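You operate a simulated robot arm through the tools that you are given. There is no shell and no other tool. Be economical: measure what you need, move in short steps, check, and stop when the job is done.

You are at the controls of a simulated two-armed robot. One attempt, no reset.

## Task
Take the cap off the orange-cap juice bottle and lay it down on the top of the left unit. Put the 3 tray of lemons from the top of the side table on the steel table left of the grey juicer and the 4 tray of lemons on the shelf under the steel table. Take the green ring and leave it on the shelf under the steel table. Put the steel jug on the cooler end of the filling bench away on the worktop over the washer. Turn the tank dial to 5. Take the oat bag and put it on the low shelf under the capper. Press the white button of the label box two times. The order is free. Set down upright: steel jug.

The check looks at the end state, three seconds after you hand in, the way a careful person would. Anything else that was tipped, shoved, dropped, spilled or broken makes it a failure. Lids that push on must go on centred and level and be pressed home; caps that screw on are set level and turned clockwise until they are tight.

## Robot
Two 7-joint arms with fingered hands on one trunk, on a base that drives. Base frame: it is fixed to the floor where the robot stands at the start and does not move with it; the origin is under the middle of the robot, x ahead of it, y to its left, z up. Readings come in cm, degrees, newtons and seconds.
The left shoulder is at the start at [7.2, 15.4, 105.9], the right one opposite. With the tool pointing down near the work surface each hand reaches from about 42 to 86 cm from the robot's upright axis, wherever it stands, measured 20 degrees to its own side. Places, roughly: green ring (9x6x3 cm) [460, 450, 80]; low shelf under the capper [10, -370, 20]; oat bag [25, -375, 75]; orange-cap juice bottle [50, 0, 75]; shelf under the steel table [460, 190, 20]; steel jug (11x8x10 cm) [120, -370, 80]; steel table left of the grey juicer [460, 240, 70]; tank dial [70, -370, 100]; tray of lemons [475, 425, 75]; white button of the label box [0, -370, 90]; worktop over the washer (23x31 cm) [-172, -174, 90]. Payload 4 kg a hand.
Tool frame (each hand has its own): the origin (TCP) lies between the finger pads and is the grasp point; the fingertips stand 3 cm ahead of it; z points along the fingers, y is the line along which they close. The gripper opens to 10.4 cm. The gripper's body begins 3.5 cm behind the TCP. The gripper is a hand of 3 fingers: y runs from the thumb to the fingers, the wrist lies at [-1.5, -10.4, -17.8] in the tool frame, and closing takes about 1.5 s.
Orientation is that of the tool frame in the base frame, as a unit quaternion [x, y, z, w]. With the fingers straight down and the wrist toward the robot, the tool's x, y and z point along [0, 1, 0], [1, 0, 0] and [0, 0, -1] of the base frame.

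## Interface
- The arms move only by the tool move_arm. It takes "left_increments", "right_increments" or both (then of equal length, played together; a hand with none holds still); each is a list that holds one entry, the list of rows, each a list of 7 numbers: the turn, a rotation vector about the tool's x, y, z in rad, then the shift along the tool's x, y, z in cm, then the gripper command, from -1 (shut) to 1 (fully open), values between in proportion. In form: [[[ax, ay, az, dx, dy, dz, grip], ...]]. A call has 1 to 20 rows; each row is the pose to reach, as a shift and turn from the pose commanded when the call began, along the tool's axes at that moment. Each row takes 0.2 s and may step no farther than 5 cm and 8.6 degrees from the row before; otherwise, or with a gripper value out of range, the whole call is refused. A pose out of reach is approached as far as the arm can. The call stops where the force on the tool passes 40 N (or 10 N more than at its start, if that is more) or the arm is blocked; 0.2 s more then pass. Each finger travels about 15.3 cm/s and halts on what it meets, pressing with about 24 N; the grip force reading is that of the motor and also rises with nothing between the fingers. The clock runs only during rows and for 0.2 s after the last one: add rows that repeat a pose to give the fingers time. It gives the time, the measured TCP pose, the force on the tool (base axes), the opening and the grip force at its end, in the units of the frame above (readings bear some noise), with the torque about the TCP (base axes, N m) and any sound that the robot's microphone picked up.
- Cameras (640 x 400 px; columns grow to the right, rows downward): "scene" is now at [13.77, -1.1, 129]; the picture's right is [-0.25, -0.97, -0.00], its down [-0.61, 0.15, -0.78] and it looks along [0.76, -0.19, -0.63] (base axes); focal length 287 px, centre (320, 200). "left" rides on the left gripper at [-6.4, -9.4, -11.7] in its tool frame; the picture's right is [-0.72, -0.33, 0.61], its down [0.64, -0.65, 0.40] and it looks along [0.27, 0.68, 0.68] (tool axes); focal length 238 px, centre (320, 200). "right" rides on the right gripper at [6.4, -9.4, -11.7] in its tool frame; the picture's right is [-0.72, 0.33, -0.61], its down [-0.64, -0.65, 0.41] and it looks along [-0.27, 0.68, 0.68] (tool axes); focal length 238 px, centre (320, 200). There is no depth. A picture from a camera that has moved, and an enlarged one, comes with that camera's place and axes in the base frame and with its lens. The place of the scene camera against the robot may be out by one fixed shift of up to 1.8 cm in any direction.
- snapshot(camera): a new picture of that camera. It takes no simulated time.
- lift_body(by): slides the trunk up (or, below 0, down) by that many cm; the arms and the scene camera ride with it, the base frame stays. It gives what a move gives, with no picture.
- roll_base(legs): drives the robot by 1 to 6 legs, each [ahead, left, turn to the left] in cm, cm and degrees, along the robot's own axes; the way and the turn of a leg run together, so that a leg with both is an arc; at most 150 cm and 180 degrees a leg. The arms and the cameras ride along, it lands a little off, and it stops where it bumps. It gives what a move gives.
- hand_shape(shape, hand): the hand has 3 fingers and takes this shape, open, in about a second: jaw (thumb against the fingers, like two jaws); tri (thumb and two fingers); tip (a fingertip pinch); poke (one finger out to press); point (the index stretched); flat (the hand flat); cup (the hand cupped); fist (a fist). The gripper value then closes the fingers along that shape, each until it touches; the sizes above hold for jaw. It gives what a move gives, with no picture.
- aim_head(pan, tilt): turns the head with the scene camera to pan (to the left, within 86 degrees either way) and tilt (down, from -29 to 69), counted from straight ahead of the robot. It gives what a move gives.
- enlarge(camera, box): a new picture of the part [left, top, right, bottom] of that camera's present view, enlarged. It takes no simulated time.
- sign_off(): hands the job in; it is judged then, once.

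Go step by step. Nothing tells you exact positions but the pictures and the camera data: compare them with the known pose of the tool, close in by small moves and look again before you grip or let go. The budget is 196 turns and 184 pictures, counting those below and the enlarged ones. Unless the task says otherwise, let go and move clear before handing in, and close with one line.

The tools are called after "Request:" as name(argument=value, ...) on one line, values as JSON. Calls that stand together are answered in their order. move_arm: Moves the arms, as the interface text tells. Its arguments: {"type":"object","properties":{"left_increments":{"type":"array","items":{"type":"array","items":{"type":"array","items":{"type":"number"}}}},"right_increments":{"type":"array","items":{"type":"array","items":{"type":"array","items":{"type":"number"}}}}},"required":[]} The other tools are called the same way: lift_body (by) slides the trunk up or down; hand_shape (shape, hand) gives the hand a shape; roll_base (legs) drives the base; aim_head (pan, tilt) turns the head that bears the scene camera; snapshot (camera) takes a picture; enlarge (camera, box) takes an enlarged picture of a part of a camera's view; sign_off () hands the job in.

At the start:

```text
clock: 0.0
left_tcp_pos: [49.89, 14.13, 109.85]
left_tcp_rot: [0.707, 0.707, 0.0, -0.001]
left_force: [-0.1, 0.3, -0.6]
left_torque: [0.03, 0.02, 0.0]
left_grip_width: 10.38
left_grip_force: 0.1
left_shape: jaw
right_tcp_pos: [51.73, -32.77, 101.46]
right_tcp_rot: [0.707, 0.707, -0.001, 0.0]
right_force: [-0.2, -0.2, -0.6]
right_torque: [0.01, 0.02, -0.02]
right_grip_width: 10.37
right_grip_force: 0.3
right_shape: jaw
trunk travel left (down, up): [-47.5, 46.5]
robot x, y, heading: [-0.37, 0.12, 0.1]
head pan, tilt: [-14.3, 38.6]
```

scene: 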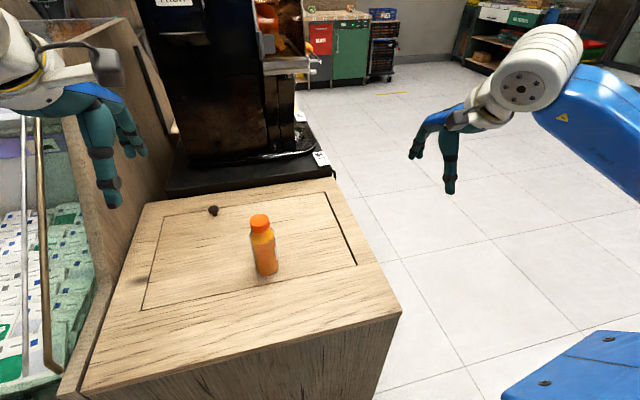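
right: 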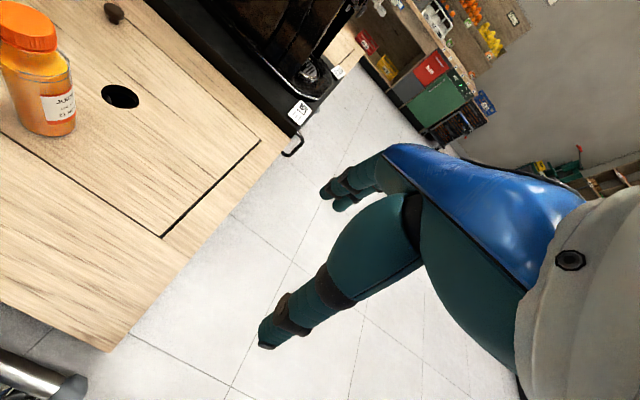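
left: 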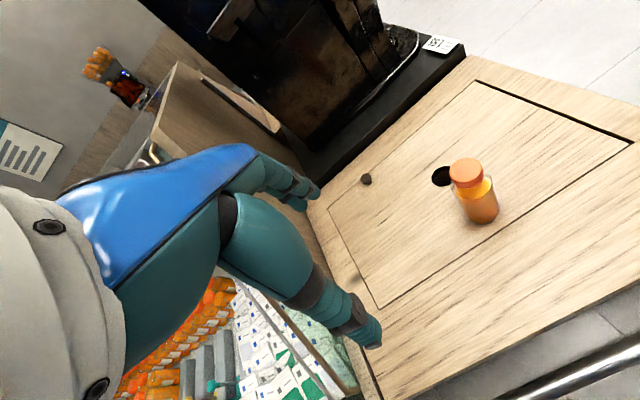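

I see the orange-cap bottle on a wooden unit in front of me; I need to know which thing is the "left unit". I look around with the head first.

Request:
aim_head(pan=50, tilt=25)

Request:
snapshot(camera="scene")

Request:
aim_head(pan=-50, tilt=20)

Request:
snapshot(camera="scene")

Request:
aim_head(pan=0, tilt=15)

Request:
snapshot(camera="scene")

```text
clock: 1.4
left_tcp_pos: [49.8, 14.18, 109.92]
left_tcp_rot: [0.707, 0.707, 0.0, 0.0]
left_force: [-0.2, -0.2, 0.4]
left_torque: [0.02, 0.01, 0.0]
left_grip_width: 10.34
left_grip_force: 0.0
left_shape: jaw
right_tcp_pos: [51.45, -32.76, 101.63]
right_tcp_rot: [0.707, 0.707, 0.001, 0.0]
right_force: [0.1, 0.5, 0.5]
right_torque: [0.01, 0.0, -0.01]
right_grip_width: 10.38
right_grip_force: 0.1
right_shape: jaw
trunk travel left (down, up): [-47.5, 46.5]
robot x, y, heading: [0.12, -0.33, 0.1]
head pan, tilt: [50.0, 25.0]
```

```text
180 pictures are left
camera scene: at [11.37, 8.08, 131.13], right [0.77, -0.64, 0.0], down [-0.27, -0.32, -0.91], along [0.58, 0.69, -0.42], focal length 287 px, centre (320, 200)
```

scene: 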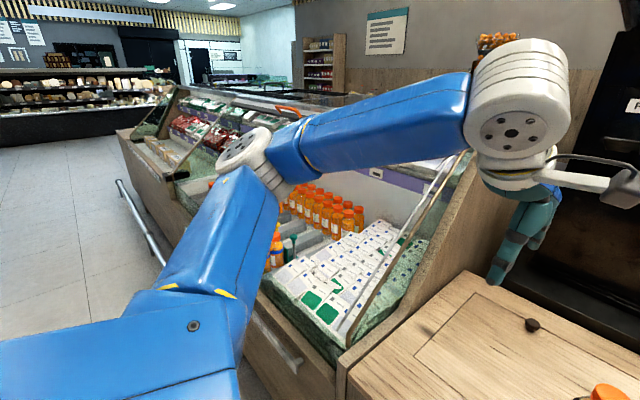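

```text
clock: 3.1
left_tcp_pos: [49.71, 14.2, 109.82]
left_tcp_rot: [0.707, 0.707, 0.0, 0.0]
left_force: [0.0, -0.1, 0.1]
left_torque: [-0.01, 0.0, 0.02]
left_grip_width: 10.35
left_grip_force: 0.1
left_shape: jaw
right_tcp_pos: [51.64, -32.85, 101.52]
right_tcp_rot: [0.707, 0.707, 0.0, 0.001]
right_force: [-0.1, 0.4, -0.3]
right_torque: [0.0, -0.03, -0.01]
right_grip_width: 10.35
right_grip_force: 0.0
right_shape: jaw
trunk travel left (down, up): [-47.5, 46.5]
robot x, y, heading: [0.16, 0.22, -0.1]
head pan, tilt: [-50.0, 20.0]
```

```text
179 pictures are left
camera scene: at [11.44, -6.11, 131.93], right [-0.77, -0.64, 0.0], down [-0.22, 0.26, -0.94], along [0.6, -0.72, -0.34], focal length 287 px, centre (320, 200)
```

scene: 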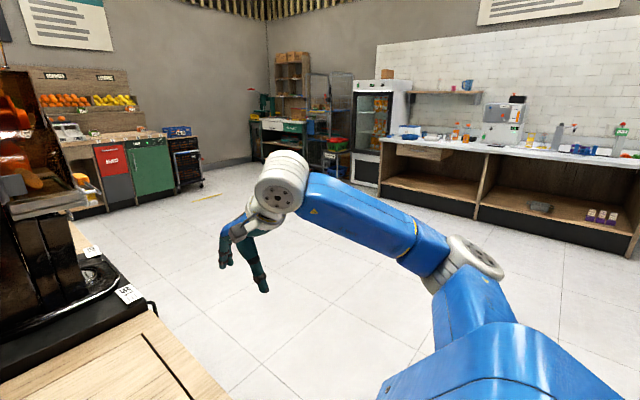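

```text
clock: 4.3
left_tcp_pos: [49.75, 14.21, 109.78]
left_tcp_rot: [0.707, 0.707, 0.0, 0.0]
left_force: [0.3, 0.2, 1.7]
left_torque: [0.0, 0.0, -0.02]
left_grip_width: 10.36
left_grip_force: 0.0
left_shape: jaw
right_tcp_pos: [51.51, -32.82, 101.57]
right_tcp_rot: [0.707, 0.707, 0.0, 0.0]
right_force: [0.5, 0.3, 0.1]
right_torque: [0.0, 0.02, -0.04]
right_grip_width: 10.39
right_grip_force: 0.1
right_shape: jaw
trunk travel left (down, up): [-47.5, 46.5]
robot x, y, heading: [-0.36, -0.4, 0.1]
head pan, tilt: [0.0, 15.0]
```

```text
178 pictures are left
camera scene: at [14.79, 1.02, 132.75], right [0.0, -1.0, 0.0], down [-0.26, 0.0, -0.97], along [0.97, 0.0, -0.26], focal length 287 px, centre (320, 200)
```

scene: 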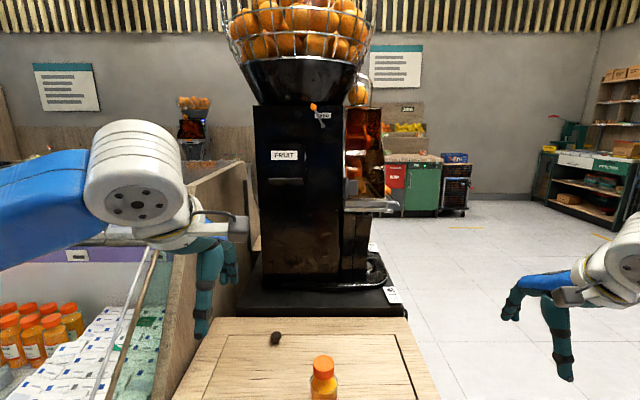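

The bottle cap top triangulates to about [60.8, -0.5, 86.5], and the near wooden unit (left of the juicer as seen from its front) is the left unit. I bring the left hand in low from the left to hold the bottle body.

Request:
move_arm(left_increments=[[[0, -0.142, 0, 0, 2, 0, 1], [0, -0.284, 0, 0, 4, 0, 1], [0, -0.425, 0, 0, 6, 0, 1], [0, -0.567, 0, 0, 8, 0, 1], [0, -0.709, 0, 0, 10, 2, 1], [0, -0.851, 0, 0, 11, 5, 1], [0, -0.992, 0, 0, 11, 9, 1], [0, -1.134, 0, 0, 11, 13, 1], [0, -1.134, 0, 0, 11, 17, 1], [0, -1.134, 0, 0, 11, 21, 1], [0, -1.134, 0, 0, 11, 25, 1], [0, -1.134, 0, 0, 11, 27, 1]]])

Request:
aim_head(pan=0, tilt=45)

Request:
snapshot(camera="scene")

Request:
snapshot(camera="left")

```text
clock: 6.9
left_tcp_pos: [60.81, 14.08, 82.71]
left_tcp_rot: [0.596, 0.597, -0.379, 0.38]
left_force: [-0.3, -0.8, 0.4]
left_torque: [0.01, 0.0, -0.01]
left_grip_width: 10.34
left_grip_force: 0.1
left_shape: jaw
right_tcp_pos: [51.42, -32.77, 101.59]
right_tcp_rot: [0.707, 0.707, 0.001, -0.001]
right_force: [-0.1, -0.3, 0.1]
right_torque: [-0.02, 0.0, 0.01]
right_grip_width: 10.36
right_grip_force: 0.1
right_shape: jaw
trunk travel left (down, up): [-47.5, 46.5]
robot x, y, heading: [0.3, -0.01, -0.0]
head pan, tilt: [0.0, 15.0]
```

```text
clock: 7.8
left_tcp_pos: [60.64, 14.11, 82.74]
left_tcp_rot: [0.596, 0.596, -0.38, 0.38]
left_force: [-0.8, 0.0, -0.4]
left_torque: [-0.01, -0.02, 0.02]
left_grip_width: 10.37
left_grip_force: 0.1
left_shape: jaw
right_tcp_pos: [51.35, -32.79, 101.54]
right_tcp_rot: [0.707, 0.707, 0.0, 0.0]
right_force: [-0.3, 0.4, -0.3]
right_torque: [-0.01, 0.02, 0.04]
right_grip_width: 10.37
right_grip_force: 0.1
right_shape: jaw
trunk travel left (down, up): [-47.5, 46.5]
robot x, y, heading: [-0.19, -0.38, -0.1]
head pan, tilt: [0.0, 45.0]
```

```text
177 pictures are left
camera scene: at [13.56, 1.05, 128.08], right [0.0, -1.0, 0.0], down [-0.71, 0.0, -0.71], along [0.71, 0.0, -0.71], focal length 287 px, centre (320, 200)
```

scene: 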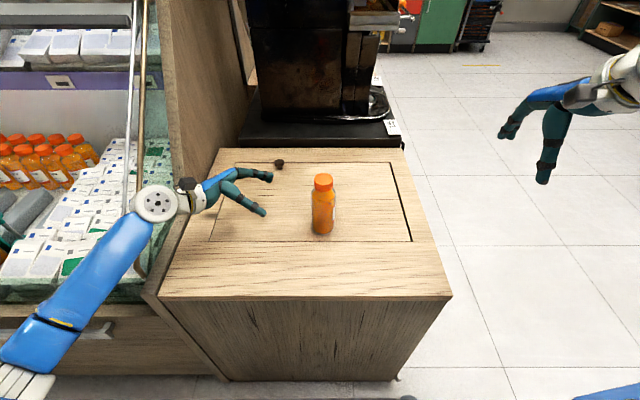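

```text
176 pictures are left
camera left: at [51.23, 21.96, 93.47], right [-0.33, -0.86, 0.39], down [-0.65, -0.1, -0.75], along [0.68, -0.5, -0.53], focal length 238 px, centre (320, 200)
```

left: 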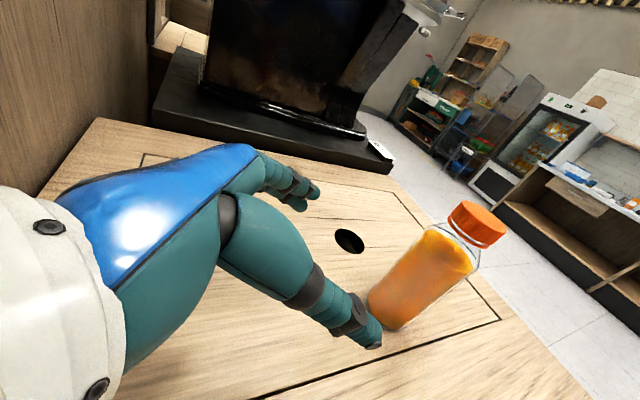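

Bottle axis is near (59.7, 0.3), cap top near z 87, table near z 71. I lower the left hand and approach most of the way, then look.

Request:
move_arm(left_increments=[[[0, 0, 0, 2.2, -0.5, 1.4, 1], [0, 0, 0, 4.46, -1, 2.74, 1], [0, 0, 0, 3, -1, 6, 1], [0, 0, 0, 1.28, -1, 9.54, 1]]])

Request:
snapshot(camera="left")

Request:
enlarge(camera="scene", box=[160, 120, 420, 282])

```text
clock: 8.8
left_tcp_pos: [59.96, 5.78, 77.65]
left_tcp_rot: [0.597, 0.597, -0.379, 0.38]
left_force: [0.5, -0.9, 0.1]
left_torque: [-0.01, -0.01, -0.02]
left_grip_width: 10.37
left_grip_force: 0.1
left_shape: jaw
right_tcp_pos: [51.56, -33.03, 101.46]
right_tcp_rot: [0.707, 0.707, 0.0, 0.0]
right_force: [-0.6, 0.6, 0.7]
right_torque: [-0.01, -0.01, 0.0]
right_grip_width: 10.37
right_grip_force: 0.1
right_shape: jaw
trunk travel left (down, up): [-47.5, 46.5]
robot x, y, heading: [0.23, -0.17, -0.0]
head pan, tilt: [0.0, 45.0]
```

```text
175 pictures are left
camera left: at [50.43, 13.65, 88.37], right [-0.33, -0.86, 0.39], down [-0.65, -0.09, -0.75], along [0.68, -0.5, -0.53], focal length 238 px, centre (320, 200)
```

left: 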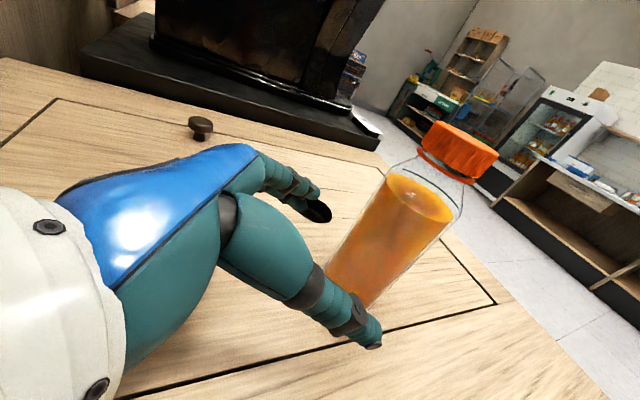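

```text
2.46 times, centred on (290, 201) of scene
camera zoom: at [13.6, 0.82, 128.06], right [0.0, -1.0, 0.0], down [-0.71, 0.0, -0.71], along [0.71, 0.0, -0.71], focal length 706 px, centre (394, 198)
```

zoom: 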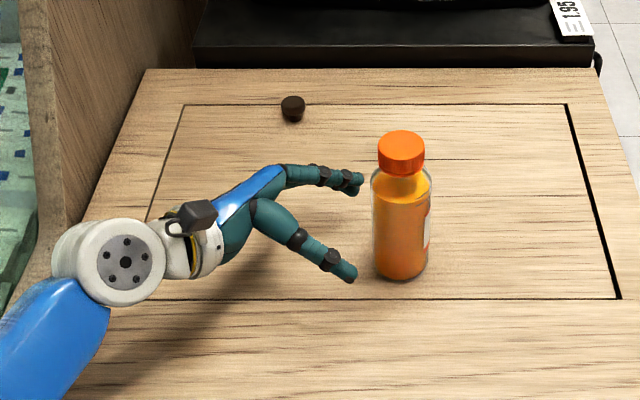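

The jaws straddle the bottle's height and centre; I slide in and close.

Request:
move_arm(left_increments=[[[0, 0, 0, -0.7, 0, 1.6, 1], [0, 0, 0, -1.4, 0, 3.1, 1], [0, 0, 0, -2.1, 0, 4.6, 1], [0, 0, 0, -2.1, 0, 4.6, 1], [0, 0, 0, -2.1, 0, 4.6, 0.5], [0, 0, 0, -2.1, 0, 4.6, 0], [0, 0, 0, -2.1, 0, 4.6, -0.5], [0, 0, 0, -2.1, 0, 4.6, -1], [0, 0, 0, -2.1, 0, 4.6, -1], [0, 0, 0, -2.1, 0, 4.6, -1], [0, 0, 0, -2.1, 0, 4.6, -1]]])

Request:
snapshot(camera="left")

Request:
enlarge(camera="scene", box=[160, 120, 420, 282])

```text
clock: 11.2
left_tcp_pos: [59.81, 0.95, 77.55]
left_tcp_rot: [0.597, 0.596, -0.38, 0.38]
left_force: [0.2, -1.9, 0.3]
left_torque: [0.01, -0.05, 0.0]
left_grip_width: 4.92
left_grip_force: 23.9
left_shape: jaw
right_tcp_pos: [51.55, -32.95, 101.66]
right_tcp_rot: [0.707, 0.707, 0.001, -0.001]
right_force: [0.7, 0.1, 0.8]
right_torque: [0.0, -0.03, 0.06]
right_grip_width: 10.38
right_grip_force: 0.1
right_shape: jaw
trunk travel left (down, up): [-47.5, 46.5]
robot x, y, heading: [0.38, 0.22, -0.0]
head pan, tilt: [0.0, 45.0]
```

```text
173 pictures are left
camera left: at [50.28, 8.88, 88.32], right [-0.33, -0.86, 0.39], down [-0.65, -0.09, -0.75], along [0.68, -0.5, -0.53], focal length 238 px, centre (320, 200)
```

left: 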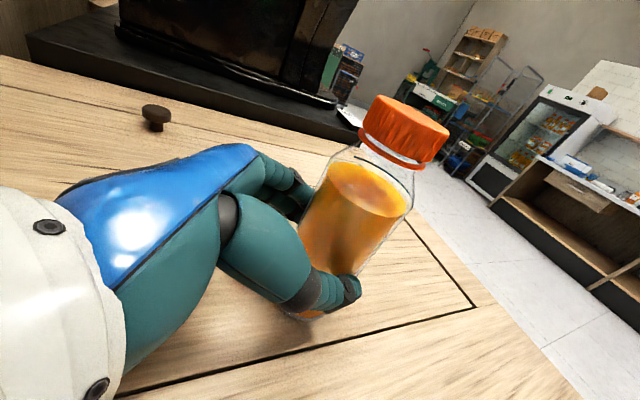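

```text
2.46 times, centred on (290, 201) of scene
camera zoom: at [13.57, 0.95, 128.07], right [0.0, -1.0, 0.0], down [-0.71, 0.0, -0.71], along [0.71, 0.0, -0.71], focal length 706 px, centre (394, 198)
```

zoom: 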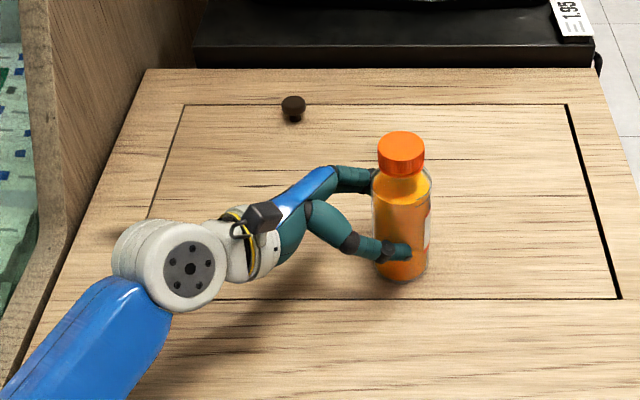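

The bottle is held firmly. Cap top is at about (59.6, 0.2, 86.8); I bring the open right hand above it.

Request:
move_arm(right_increments=[[[0, 0, 0, 4.1, 1.03, 0, 1], [0, 0, 0, 8.2, 2.06, 0, 1], [0, 0, 0, 12.4, 3.1, 0, 1], [0, 0, 0, 16.6, 4.1, 0, 1], [0, 0, 0, 20.7, 5.2, 0, 1], [0, 0, 0, 24.9, 6.2, 0, 1], [0, 0, 0, 29, 7.2, 0, 1], [0, 0, 0, 33.1, 8.2, 0, 1], [0, 0, 0, 33.1, 8.2, 5, 1]]])

Request:
snapshot(camera="right")

Request:
enlarge(camera="scene", box=[160, 120, 420, 282])

```text
clock: 13.2
left_tcp_pos: [59.92, 1.19, 77.51]
left_tcp_rot: [0.597, 0.596, -0.379, 0.38]
left_force: [-0.6, 1.5, 0.6]
left_torque: [0.05, -0.02, 0.01]
left_grip_width: 4.92
left_grip_force: 23.9
left_shape: jaw
right_tcp_pos: [59.61, 0.35, 96.29]
right_tcp_rot: [0.707, 0.707, -0.001, 0.0]
right_force: [-0.3, -1.2, -0.3]
right_torque: [0.04, 0.02, 0.01]
right_grip_width: 10.39
right_grip_force: 0.1
right_shape: jaw
trunk travel left (down, up): [-47.5, 46.5]
robot x, y, heading: [-0.06, 0.23, 0.0]
head pan, tilt: [0.0, 45.0]
```

```text
171 pictures are left
camera right: at [50.17, 6.61, 108.22], right [0.33, -0.72, 0.61], down [-0.65, -0.64, -0.4], along [0.68, -0.27, -0.68], focal length 238 px, centre (320, 200)
```

right: 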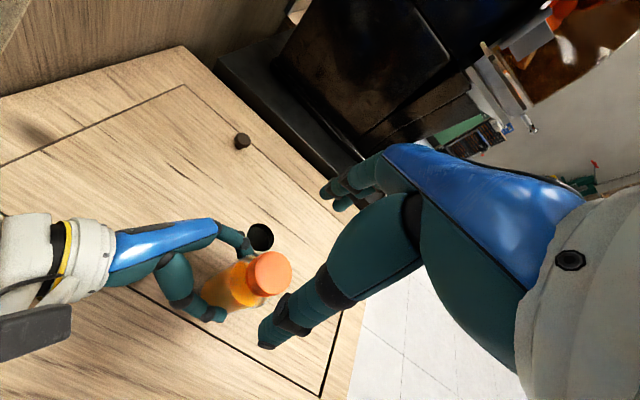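

```text
2.46 times, centred on (290, 201) of scene
camera zoom: at [13.68, 1.12, 128.06], right [0.0, -1.0, 0.0], down [-0.71, 0.0, -0.7], along [0.7, 0.0, -0.71], focal length 706 px, centre (394, 198)
```

zoom: 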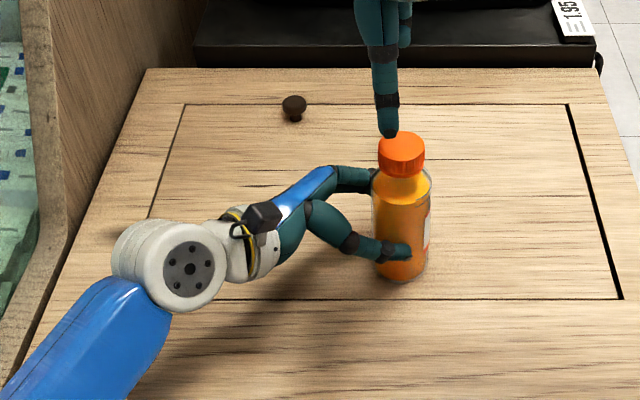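

Cap centre from the right camera is (59.5, -0.45). I shift slightly and lower around the cap, then close.

Request:
move_arm(right_increments=[[[0, 0, 0, -0.8, 0, 2, 1], [0, 0, 0, -0.8, 0, 5, 1], [0, 0, 0, -0.8, 0, 8, 1], [0, 0, 0, -0.8, 0, 10.2, 1], [0, 0, 0, -0.8, 0, 10.2, 0.5], [0, 0, 0, -0.8, 0, 10.2, 0], [0, 0, 0, -0.8, 0, 10.2, -0.5], [0, 0, 0, -0.8, 0, 10.2, -1], [0, 0, 0, -0.8, 0, 10.2, -1], [0, 0, 0, -0.8, 0, 10.2, -1], [0, 0, 0, -0.8, 0, 10.2, -1]]])

Request:
snapshot(camera="right")

Request:
enlarge(camera="scene", box=[160, 120, 420, 282])

```text
clock: 15.6
left_tcp_pos: [59.79, 1.0, 77.57]
left_tcp_rot: [0.596, 0.596, -0.38, 0.38]
left_force: [1.2, -2.6, 0.0]
left_torque: [0.01, 0.0, 0.02]
left_grip_width: 4.92
left_grip_force: 23.6
left_shape: jaw
right_tcp_pos: [59.73, -0.32, 86.5]
right_tcp_rot: [0.707, 0.707, 0.0, 0.0]
right_force: [0.3, 2.1, 4.9]
right_torque: [0.01, -0.1, -0.08]
right_grip_width: 3.52
right_grip_force: 23.9
right_shape: jaw
trunk travel left (down, up): [-47.5, 46.5]
robot x, y, heading: [-0.19, 0.01, 0.1]
head pan, tilt: [0.0, 45.0]
```

```text
169 pictures are left
camera right: at [50.27, 5.86, 98.31], right [0.33, -0.72, 0.61], down [-0.65, -0.64, -0.41], along [0.68, -0.27, -0.68], focal length 238 px, centre (320, 200)
```

right: 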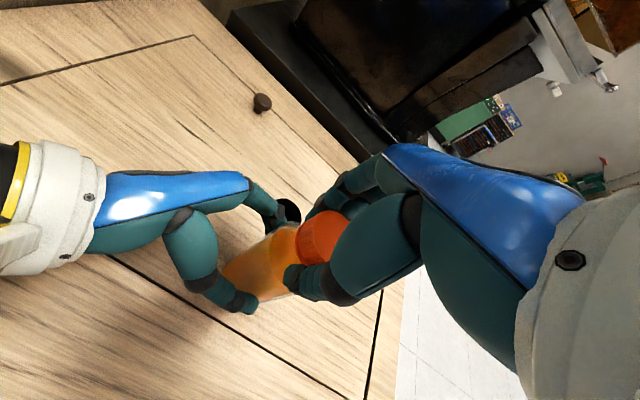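

```text
2.46 times, centred on (290, 201) of scene
camera zoom: at [13.61, 1.14, 128.07], right [0.0, -1.0, 0.0], down [-0.71, 0.0, -0.71], along [0.71, 0.0, -0.71], focal length 706 px, centre (394, 198)
```

zoom: 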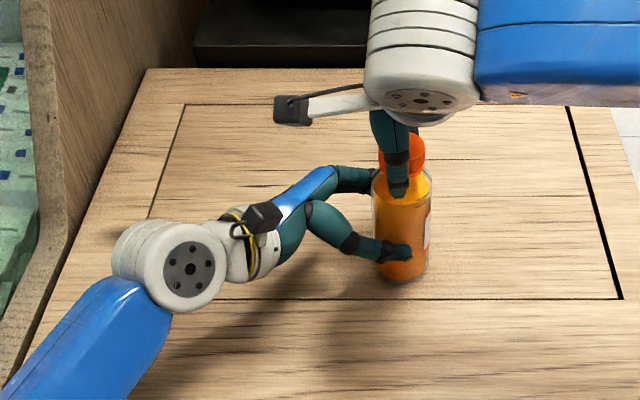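

Both grips hold. I turn the cap counter-clockwise.

Request:
move_arm(right_increments=[[[0, 0, -0.14, 0, 0, 0, -1], [0, 0, -0.28, 0, 0, -0.01, -1], [0, 0, -0.42, 0, 0, -0.02, -1], [0, 0, -0.56, 0, 0, -0.03, -1], [0, 0, -0.7, 0, 0, -0.04, -1], [0, 0, -0.84, 0, 0, -0.05, -1], [0, 0, -0.98, 0, 0, -0.06, -1], [0, 0, -1.12, 0, 0, -0.07, -1], [0, 0, -1.26, 0, 0, -0.08, -1], [0, 0, -1.4, 0, 0, -0.09, -1], [0, 0, -1.54, 0, 0, -0.1, -1], [0, 0, -1.68, 0, 0, -0.1, -1]]])

Request:
enlarge(camera="scene", box=[160, 120, 420, 282])

Request:
snapshot(camera="left")

```text
clock: 18.2
left_tcp_pos: [59.72, 1.1, 77.66]
left_tcp_rot: [0.597, 0.596, -0.379, 0.38]
left_force: [8.3, -7.6, -3.7]
left_torque: [0.14, 0.08, 0.2]
left_grip_width: 4.95
left_grip_force: 24.2
left_shape: jaw
right_tcp_pos: [59.46, -0.31, 86.62]
right_tcp_rot: [0.291, 0.957, 0.001, 0.002]
right_force: [-8.5, 7.1, 22.4]
right_torque: [0.36, 0.22, -0.1]
right_grip_width: 3.15
right_grip_force: 23.7
right_shape: jaw
right hand out of reach, approached as far as the arm can: row 8, 9, 10, 11, 12
trunk travel left (down, up): [-47.5, 46.5]
robot x, y, heading: [-0.35, 0.1, 0.0]
head pan, tilt: [0.0, 45.0]
```

```text
2.46 times, centred on (290, 201) of scene
camera zoom: at [13.36, 1.11, 128.1], right [0.0, -1.0, 0.0], down [-0.71, 0.0, -0.71], along [0.71, 0.0, -0.71], focal length 706 px, centre (394, 198)
```

zoom: 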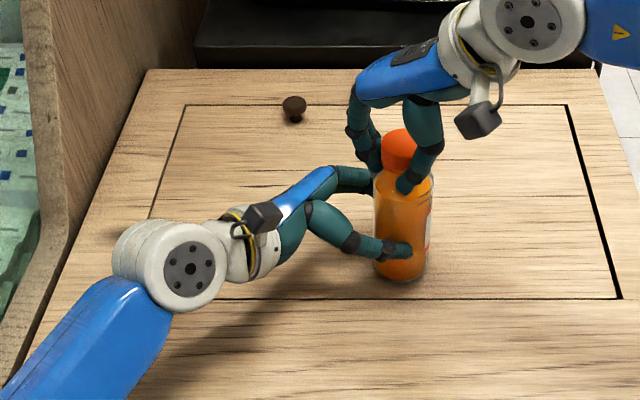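

```text
166 pictures are left
camera left: at [50.15, 8.97, 88.39], right [-0.33, -0.86, 0.39], down [-0.65, -0.1, -0.75], along [0.68, -0.5, -0.53], focal length 238 px, centre (320, 200)
```

left: 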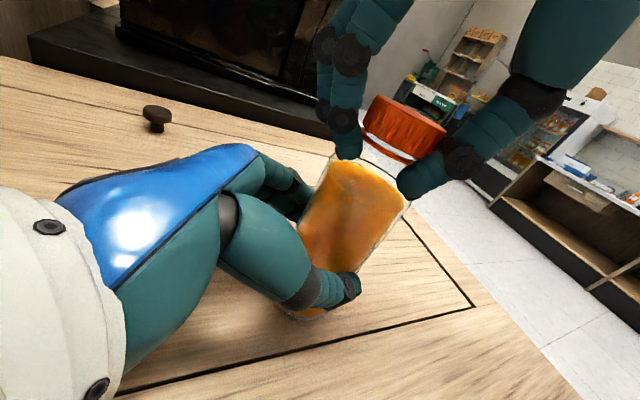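

The tips press on the bottle shoulder and the turn ran out of reach after about 56°. I open, raise slightly and rotate back clockwise to regrip.

Request:
move_arm(right_increments=[[[0, 0, 0, 0, 0, 0, 0], [0, 0, 0, 0, 0, 0, 0.4], [0, 0, 0, 0, 0, -0.9, 0.4], [0, 0, 0.14, 0, 0, -0.9, 0.4], [0, 0, 0.28, 0, 0, -0.9, 0.4], [0, 0, 0.42, 0, 0, -0.9, 0.4], [0, 0, 0.56, 0, 0, -0.9, 0.4], [0, 0, 0.7, 0, 0, -0.9, 0.4], [0, 0, 0.84, 0, 0, -0.9, 0.4], [0, 0, 0.98, 0, 0, -0.9, 0.4], [0, 0, 1.12, 0, 0, -0.9, 0.4], [0, 0, 1.26, 0, 0, -0.9, 0.4], [0, 0, 1.4, 0, 0, -0.9, 0.4], [0, 0, 1.54, 0, 0, -0.9, 0.4], [0, 0, 1.68, 0, 0, -0.9, 0.4], [0, 0, 1.82, 0, 0, -0.9, 0.4], [0, 0, 1.96, 0, 0, -0.9, 0.4], [0, 0, 2.1, 0, 0, -0.9, 0.4], [0, 0, 2.1, 0, 0, -0.9, 0.4]]])

Request:
snapshot(camera="left")

```text
clock: 22.2
left_tcp_pos: [59.75, 1.12, 77.66]
left_tcp_rot: [0.597, 0.596, -0.38, 0.38]
left_force: [0.7, -1.4, 0.5]
left_torque: [-0.01, 0.01, -0.02]
left_grip_width: 4.91
left_grip_force: 24.3
left_shape: jaw
right_tcp_pos: [59.76, -0.36, 87.3]
right_tcp_rot: [0.975, 0.222, 0.0, 0.0]
right_force: [1.2, 0.4, -0.5]
right_torque: [-0.01, -0.02, 0.02]
right_grip_width: 7.26
right_grip_force: 0.0
right_shape: jaw
trunk travel left (down, up): [-47.5, 46.5]
robot x, y, heading: [0.06, -0.24, -0.0]
head pan, tilt: [0.0, 45.0]
```

```text
165 pictures are left
camera left: at [50.28, 9.02, 88.31], right [-0.33, -0.86, 0.39], down [-0.65, -0.1, -0.75], along [0.68, -0.5, -0.53], focal length 238 px, centre (320, 200)
```

left: 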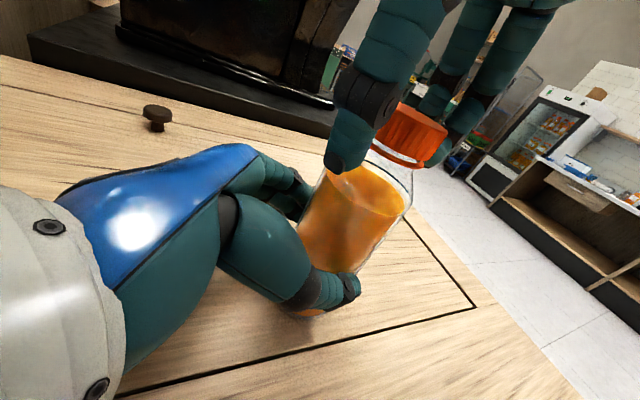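

The wrist now stands 64° clockwise. I grip the cap and turn it 120° counter-clockwise.

Request:
move_arm(right_increments=[[[0, 0, 0, 0, 0, 0, 0], [0, 0, 0, 0, 0, 0, -0.6], [0, 0, 0, 0, 0, 0, -1], [0, 0, 0, 0, 0, 0, -1], [0, 0, -0.14, 0, 0, 0, -1], [0, 0, -0.28, 0, 0, -0.01, -1], [0, 0, -0.42, 0, 0, -0.02, -1], [0, 0, -0.56, 0, 0, -0.04, -1], [0, 0, -0.7, 0, 0, -0.06, -1], [0, 0, -0.84, 0, 0, -0.08, -1], [0, 0, -0.98, 0, 0, -0.1, -1], [0, 0, -1.12, 0, 0, -0.12, -1], [0, 0, -1.26, 0, 0, -0.14, -1], [0, 0, -1.4, 0, 0, -0.16, -1], [0, 0, -1.54, 0, 0, -0.18, -1], [0, 0, -1.68, 0, 0, -0.2, -1], [0, 0, -1.82, 0, 0, -0.2, -1], [0, 0, -1.96, 0, 0, -0.2, -1], [0, 0, -2.05, 0, 0, -0.2, -1]]])

Request:
snapshot(camera="left")

```text
clock: 26.2
left_tcp_pos: [59.69, 1.04, 77.83]
left_tcp_rot: [0.597, 0.595, -0.38, 0.381]
left_force: [-12.3, 5.5, 14.3]
left_torque: [-0.26, -0.31, -0.06]
left_grip_width: 4.99
left_grip_force: 23.5
left_shape: jaw
right_tcp_pos: [59.47, -0.29, 87.77]
right_tcp_rot: [0.314, 0.949, 0.001, 0.003]
right_force: [7.7, -3.3, 4.4]
right_torque: [0.0, -0.14, -0.14]
right_grip_width: 2.12
right_grip_force: 24.2
right_shape: jaw
trunk travel left (down, up): [-47.5, 46.5]
robot x, y, heading: [-0.47, 0.06, -0.1]
head pan, tilt: [0.0, 45.0]
```

```text
164 pictures are left
camera left: at [50.07, 9.01, 88.47], right [-0.33, -0.86, 0.39], down [-0.65, -0.1, -0.75], along [0.69, -0.5, -0.53], focal length 238 px, centre (320, 200)
```

left: 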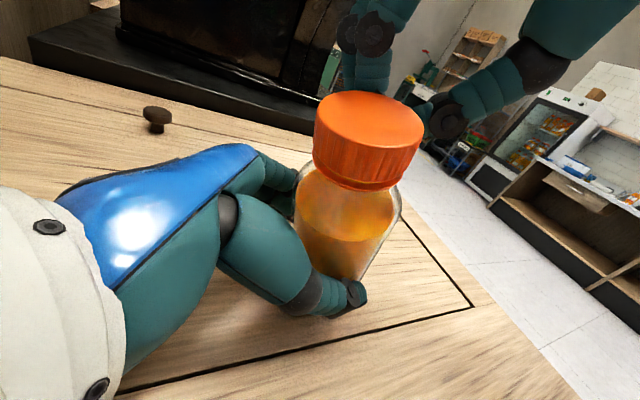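

The cap squeezed out sideways and the bottle tipped in the left grip. I open and raise the right hand to look.

Request:
move_arm(right_increments=[[[0, 0, 0, 0, 0, 0, 0], [0, 0, 0, 0, 0, 0, 1], [0, 0, 0, 0, 0, 0, 1], [0, 0, 0, 0, 0, -3, 1], [0, 0, 0, 0, 0, -6, 1], [0, 0, 0, 0, 0, -8, 1]]])

Request:
snapshot(camera="left")

Request:
snapshot(camera="right")

Request:
enlarge(camera="scene", box=[160, 120, 420, 282])

```text
clock: 27.6
left_tcp_pos: [59.68, 1.09, 77.65]
left_tcp_rot: [0.597, 0.596, -0.379, 0.381]
left_force: [2.0, -1.5, 10.4]
left_torque: [-0.3, -0.14, 0.06]
left_grip_width: 4.87
left_grip_force: 24.6
left_shape: jaw
right_tcp_pos: [59.54, -0.29, 95.68]
right_tcp_rot: [0.314, 0.949, 0.001, 0.001]
right_force: [0.3, -0.5, 0.1]
right_torque: [0.02, 0.05, 0.0]
right_grip_width: 10.41
right_grip_force: 0.1
right_shape: jaw
trunk travel left (down, up): [-47.5, 46.5]
robot x, y, heading: [0.22, -0.21, -0.1]
head pan, tilt: [0.0, 45.0]
```

```text
163 pictures are left
camera left: at [50.19, 8.96, 88.4], right [-0.33, -0.86, 0.39], down [-0.65, -0.1, -0.75], along [0.68, -0.5, -0.53], focal length 238 px, centre (320, 200)
```

left: 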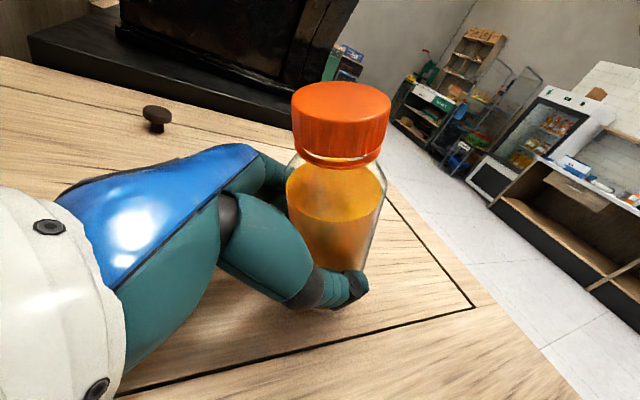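

```text
162 pictures are left
camera right: at [48.78, -4.27, 107.56], right [0.77, -0.17, 0.61], down [0.12, -0.91, -0.4], along [0.62, 0.39, -0.68], focal length 238 px, centre (320, 200)
```

right: 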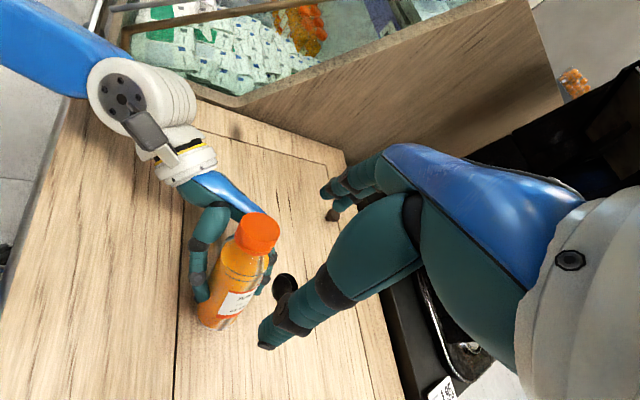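

```text
2.46 times, centred on (290, 201) of scene
camera zoom: at [13.44, 1.08, 128.09], right [0.0, -1.0, 0.0], down [-0.71, 0.0, -0.71], along [0.71, 0.0, -0.71], focal length 706 px, centre (394, 198)
```

zoom: 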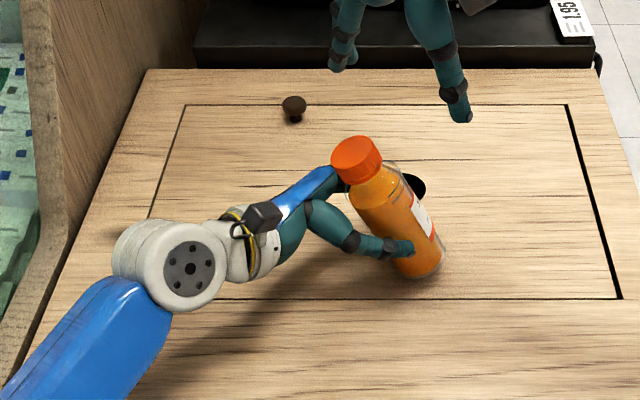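

The bottle pivoted about 20° in the left grip. I rotate the left hand back so that it stands upright, then look.

Request:
move_arm(left_increments=[[[0, 0, 0, -0.6, 0, -0.2, -1], [0, 0.09, 0, -0.6, 0, -0.2, -1], [0, 0.18, 0, -0.6, 0, -0.2, -1], [0, 0.27, 0, -0.6, 0, -0.2, -1], [0, 0.36, 0, -0.6, 0, -0.2, -1]]], right_increments=[[[0, 0, 0.1, 0, -2, -1, 1], [0, 0, 0.2, 0, -4, -2, 1], [0, 0, 0.3, 0, -6, -3, 1], [0, 0, 0.4, 0, -8, -4, 1], [0, 0, 0.5, 0, -10, -5, 1]]])

Request:
enlarge(camera="scene", box=[220, 140, 420, 265])

Request:
snapshot(camera="right")

```text
clock: 28.8
left_tcp_pos: [59.71, 0.86, 78.16]
left_tcp_rot: [0.655, 0.655, -0.266, 0.266]
left_force: [-0.2, 0.2, -3.0]
left_torque: [0.04, -0.01, 0.0]
left_grip_width: 4.89
left_grip_force: 23.7
left_shape: jaw
right_tcp_pos: [53.6, -8.62, 100.64]
right_tcp_rot: [0.541, 0.841, 0.001, 0.0]
right_force: [-1.1, 0.1, 0.4]
right_torque: [0.03, -0.01, 0.02]
right_grip_width: 10.39
right_grip_force: 0.1
right_shape: jaw
trunk travel left (down, up): [-47.5, 46.5]
robot x, y, heading: [0.16, 0.03, 0.1]
head pan, tilt: [0.0, 45.0]
```

```text
3.20 times, centred on (320, 202) of scene
camera zoom: at [13.59, 0.98, 128.06], right [0.0, -1.0, 0.0], down [-0.71, 0.0, -0.71], along [0.71, 0.0, -0.71], focal length 918 px, centre (320, 192)
```

zoom: 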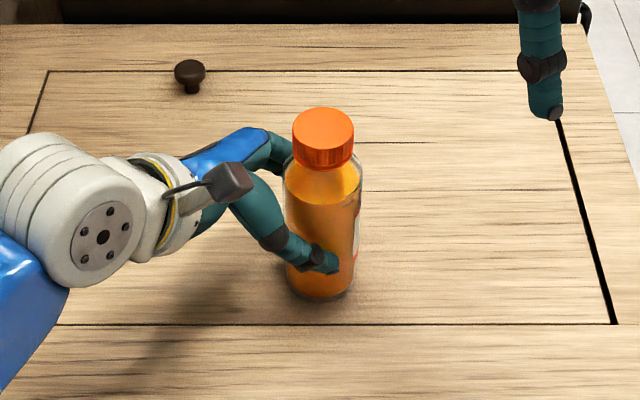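

```text
159 pictures are left
camera right: at [42.38, -6.92, 112.45], right [0.6, -0.52, 0.61], down [-0.33, -0.85, -0.41], along [0.73, 0.04, -0.68], focal length 238 px, centre (320, 200)
```

right: 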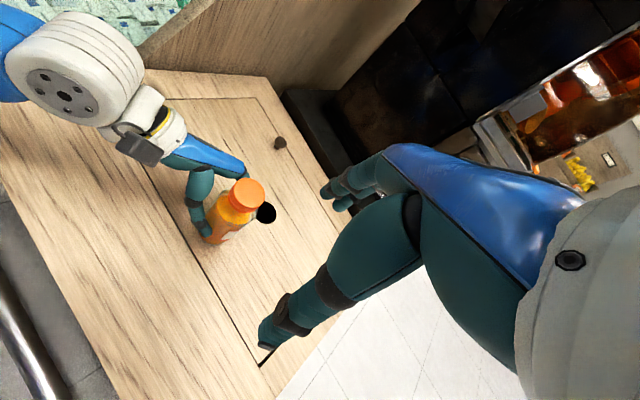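

The bottle is upright again. I seat it on the unit top and put the right hand into the three-finger shape for a self-centring cap grip.

Request:
move_arm(left_increments=[[[0, 0, 0, 0.21, 0, 0.21, -1], [0, 0, 0, 0.42, 0, 0.43, -1], [0, 0, 0, 0.45, 0, 0.46, -1]]])

Request:
hand_shape(hand="right", shape="tri")

Request:
snapshot(camera="right")

Request:
snapshot(camera="left")

```text
clock: 29.6
left_tcp_pos: [59.7, 0.9, 77.79]
left_tcp_rot: [0.655, 0.655, -0.265, 0.269]
left_force: [1.8, 1.3, 8.8]
left_torque: [-0.14, 0.09, 0.01]
left_grip_width: 4.89
left_grip_force: 23.8
left_shape: jaw
right_tcp_pos: [53.47, -8.41, 100.56]
right_tcp_rot: [0.54, 0.842, 0.0, 0.0]
right_force: [-0.8, 0.5, -1.6]
right_torque: [0.01, 0.01, 0.02]
right_grip_width: 10.38
right_grip_force: 0.0
right_shape: jaw
trunk travel left (down, up): [-47.5, 46.5]
robot x, y, heading: [-0.11, -0.03, -0.1]
head pan, tilt: [0.0, 45.0]
```

```text
clock: 30.5
left_tcp_pos: [59.8, 1.07, 77.69]
left_tcp_rot: [0.656, 0.654, -0.265, 0.268]
left_force: [4.0, 2.6, 13.1]
left_torque: [-0.19, 0.0, 0.03]
left_grip_width: 4.91
left_grip_force: 23.7
left_shape: jaw
right_tcp_pos: [53.6, -8.61, 100.65]
right_tcp_rot: [0.539, 0.842, 0.001, 0.0]
right_force: [-0.2, 0.1, -0.2]
right_torque: [0.01, -0.01, 0.04]
right_grip_width: 10.39
right_grip_force: 0.0
right_shape: tri
trunk travel left (down, up): [-47.5, 46.5]
robot x, y, heading: [-0.04, -0.16, 0.1]
head pan, tilt: [0.0, 45.0]
```

```text
158 pictures are left
camera right: at [42.32, -6.77, 112.48], right [0.6, -0.52, 0.61], down [-0.33, -0.85, -0.4], along [0.73, 0.04, -0.68], focal length 238 px, centre (320, 200)
```

right: 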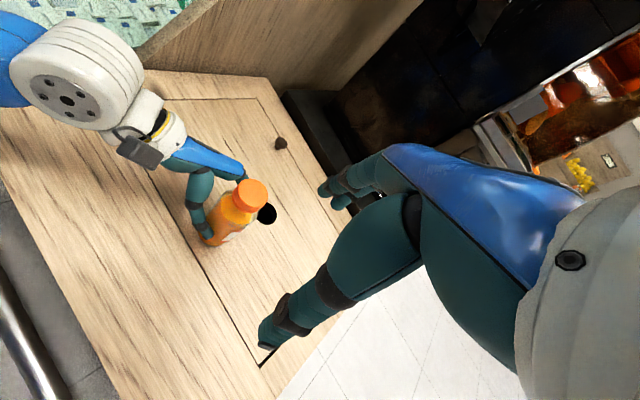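

```text
157 pictures are left
camera left: at [50.17, 4.6, 90.53], right [-0.33, -0.94, 0.06], down [-0.65, 0.17, -0.74], along [0.69, -0.28, -0.67], focal length 238 px, centre (320, 200)
```

left: 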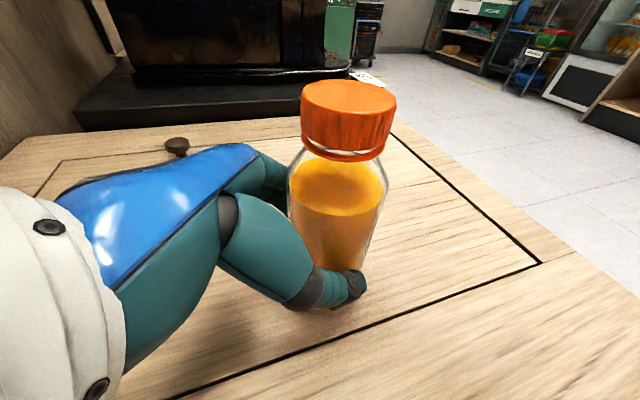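

Cap centre is now near (59.3, -0.4, 87). I bring the tri-shaped right hand above it, turned 45° clockwise.

Request:
move_arm(right_increments=[[[0, 0, 0.14, 0.6, 1, 0, 1], [0, 0, 0.28, 1.2, 2, 0, 1], [0, 0, 0.42, 1.8, 3, 0, 1], [0, 0, 0.56, 2.4, 4, 0, 1], [0, 0, 0.7, 3, 5, 0, 1], [0, 0, 0.84, 3.6, 6, 1, 1], [0, 0, 0.98, 4.1, 7, 2, 1], [0, 0, 1.12, 4.6, 8, 3.5, 1], [0, 0, 1.217, 5.07, 8.61, 5, 1]]])

Request:
snapshot(camera="right")

Request:
snapshot(camera="left")

Request:
enlarge(camera="scene", box=[220, 140, 420, 265])

```text
clock: 32.5
left_tcp_pos: [59.64, 0.89, 77.65]
left_tcp_rot: [0.655, 0.654, -0.267, 0.268]
left_force: [0.3, -1.6, 11.0]
left_torque: [-0.23, -0.02, -0.01]
left_grip_width: 4.92
left_grip_force: 23.9
left_shape: jaw
right_tcp_pos: [59.63, -0.13, 95.63]
right_tcp_rot: [0.924, 0.382, 0.0, 0.0]
right_force: [-0.2, -0.1, 1.1]
right_torque: [0.02, 0.01, -0.01]
right_grip_width: 10.38
right_grip_force: 0.0
right_shape: tri
trunk travel left (down, up): [-47.5, 46.5]
robot x, y, heading: [-0.1, -0.18, -0.1]
head pan, tilt: [0.0, 45.0]
```

```text
156 pictures are left
camera right: at [57.42, 10.87, 107.43], right [-0.28, -0.74, 0.61], down [-0.91, 0.01, -0.41], along [0.29, -0.67, -0.68], focal length 238 px, centre (320, 200)
```

right: 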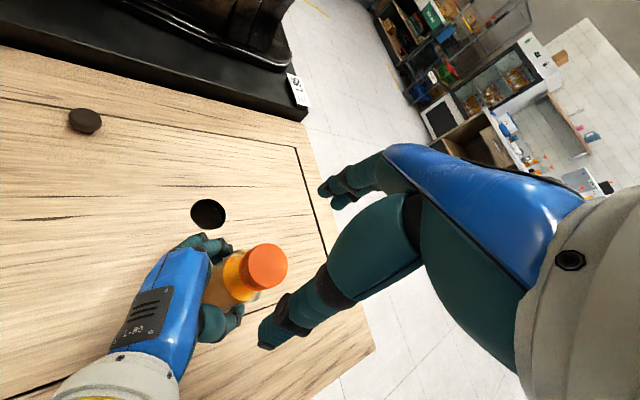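

```text
155 pictures are left
camera left: at [50.15, 4.64, 90.5], right [-0.33, -0.94, 0.07], down [-0.65, 0.17, -0.74], along [0.68, -0.28, -0.67], focal length 238 px, centre (320, 200)
```

left: 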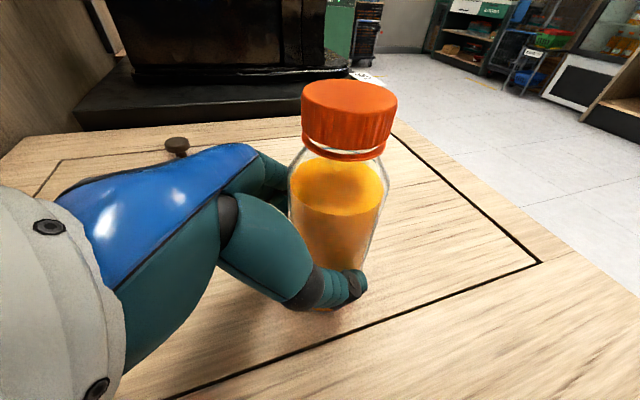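

```text
3.20 times, centred on (320, 202) of scene
camera zoom: at [13.48, 1.24, 128.09], right [0.0, -1.0, 0.0], down [-0.71, 0.0, -0.71], along [0.71, 0.0, -0.71], focal length 918 px, centre (320, 192)
```

zoom: 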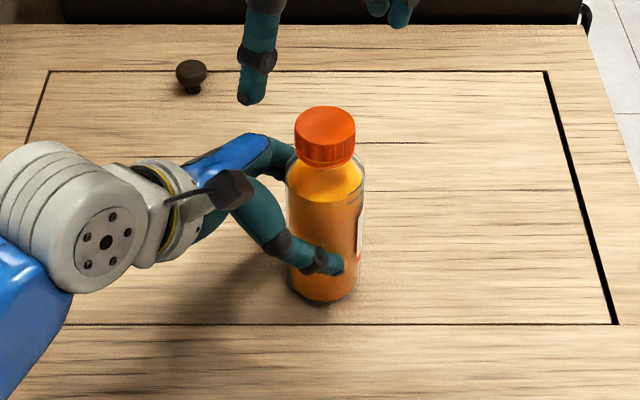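

Cap sits at (59.5, -0.3). I lower to grasp it higher up (TCP z≈87) and close, then check before turning.

Request:
move_arm(right_increments=[[[0, 0, 0, -0.2, 0, 3, 1], [0, 0, 0, -0.2, 0, 6, 1], [0, 0, 0, -0.2, 0, 8.6, 1], [0, 0, 0, -0.2, 0, 8.6, 0.5], [0, 0, 0, -0.2, 0, 8.6, 0.2], [0, 0, 0, -0.2, 0, 8.6, -0.1], [0, 0, 0, -0.2, 0, 8.6, -0.4], [0, 0, 0, -0.2, 0, 8.6, -0.7], [0, 0, 0, -0.2, 0, 8.6, -1], [0, 0, 0, -0.2, 0, 8.6, -1], [0, 0, 0, -0.2, 0, 8.6, -1]]])

Request:
snapshot(camera="right")

Request:
snapshot(camera="left")

```text
clock: 34.9
left_tcp_pos: [59.78, 0.94, 77.66]
left_tcp_rot: [0.655, 0.654, -0.266, 0.269]
left_force: [-1.2, -0.1, 9.4]
left_torque: [-0.14, 0.01, 0.01]
left_grip_width: 4.89
left_grip_force: 24.1
left_shape: jaw
right_tcp_pos: [59.34, -0.28, 87.19]
right_tcp_rot: [0.924, 0.382, 0.0, 0.001]
right_force: [0.9, -1.2, -0.2]
right_torque: [-0.23, -0.22, -0.01]
right_grip_width: 2.9
right_grip_force: 24.2
right_shape: tri
trunk travel left (down, up): [-47.5, 46.5]
robot x, y, heading: [-0.25, 0.17, 0.2]
head pan, tilt: [0.0, 45.0]
```

```text
153 pictures are left
camera right: at [57.16, 10.66, 99.04], right [-0.28, -0.74, 0.61], down [-0.91, 0.01, -0.41], along [0.29, -0.67, -0.68], focal length 238 px, centre (320, 200)
```

right: 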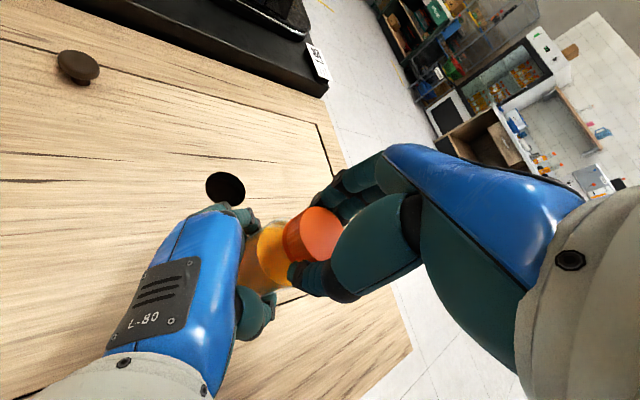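

```text
152 pictures are left
camera left: at [50.16, 4.61, 90.5], right [-0.33, -0.94, 0.06], down [-0.65, 0.17, -0.74], along [0.68, -0.28, -0.67], focal length 238 px, centre (320, 200)
```

left: 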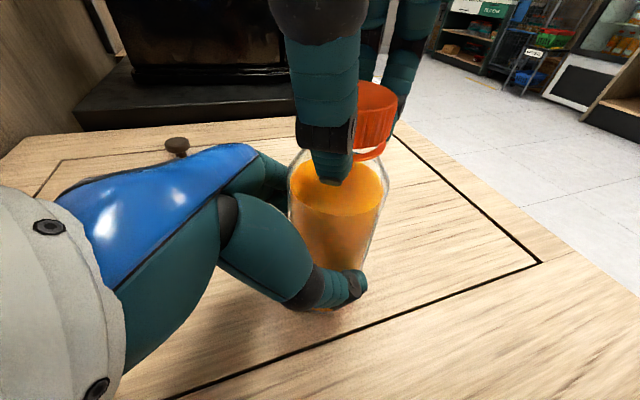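

The tips reach below the cap onto the neck. I open, raise 1 cm and re-close so that the pads bear on the cap itself.

Request:
move_arm(right_increments=[[[0, 0, 0, 0, 0, 0, 0], [0, 0, 0, 0, 0, 0, 0.4], [0, 0, 0, 0.2, 0, -1.1, 0.4], [0, 0, 0, 0.2, 0, -1.1, 0], [0, 0, 0, 0.2, 0, -1.1, -0.3], [0, 0, 0, 0.2, 0, -1.1, -0.6], [0, 0, 0, 0.2, 0, -1.1, -1], [0, 0, 0, 0.2, 0, -1.1, -1], [0, 0, 0, 0.2, 0, -1.1, -1]]])

Request:
snapshot(camera="left")

Request:
enlarge(camera="right", box=[200, 130, 440, 330])

```text
clock: 36.9
left_tcp_pos: [59.76, 0.95, 77.73]
left_tcp_rot: [0.655, 0.655, -0.267, 0.268]
left_force: [-1.5, 1.6, 9.9]
left_torque: [-0.16, 0.02, -0.01]
left_grip_width: 4.88
left_grip_force: 24.3
left_shape: jaw
right_tcp_pos: [59.32, -0.35, 88.35]
right_tcp_rot: [0.924, 0.382, 0.0, 0.0]
right_force: [2.5, -2.9, 0.5]
right_torque: [-0.07, -0.07, -0.04]
right_grip_width: 3.01
right_grip_force: 23.6
right_shape: tri
trunk travel left (down, up): [-47.5, 46.5]
robot x, y, heading: [-0.16, 0.17, -0.1]
head pan, tilt: [0.0, 45.0]
```

```text
151 pictures are left
camera left: at [50.15, 4.61, 90.51], right [-0.33, -0.94, 0.06], down [-0.65, 0.17, -0.74], along [0.69, -0.28, -0.67], focal length 238 px, centre (320, 200)
```

left: 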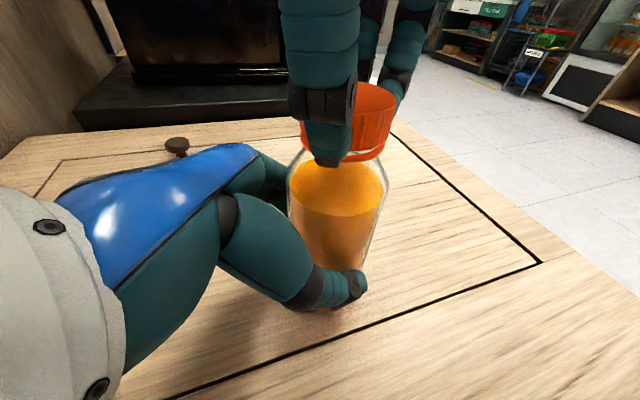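

```text
2.00 times, centred on (320, 230) of right
camera zoom: at [57.22, 10.75, 100.14], right [-0.28, -0.74, 0.61], down [-0.91, 0.01, -0.41], along [0.29, -0.67, -0.68], focal length 477 px, centre (320, 140)
```

zoom: 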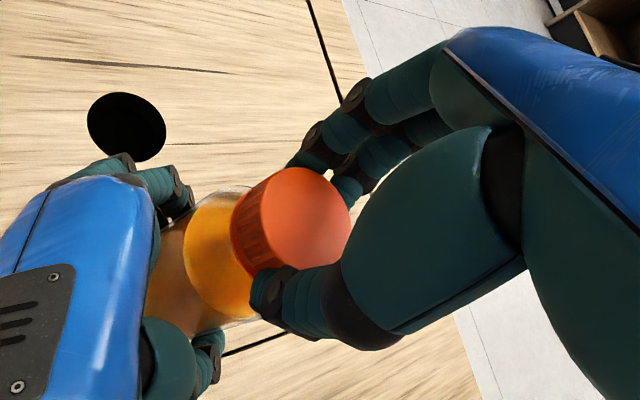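

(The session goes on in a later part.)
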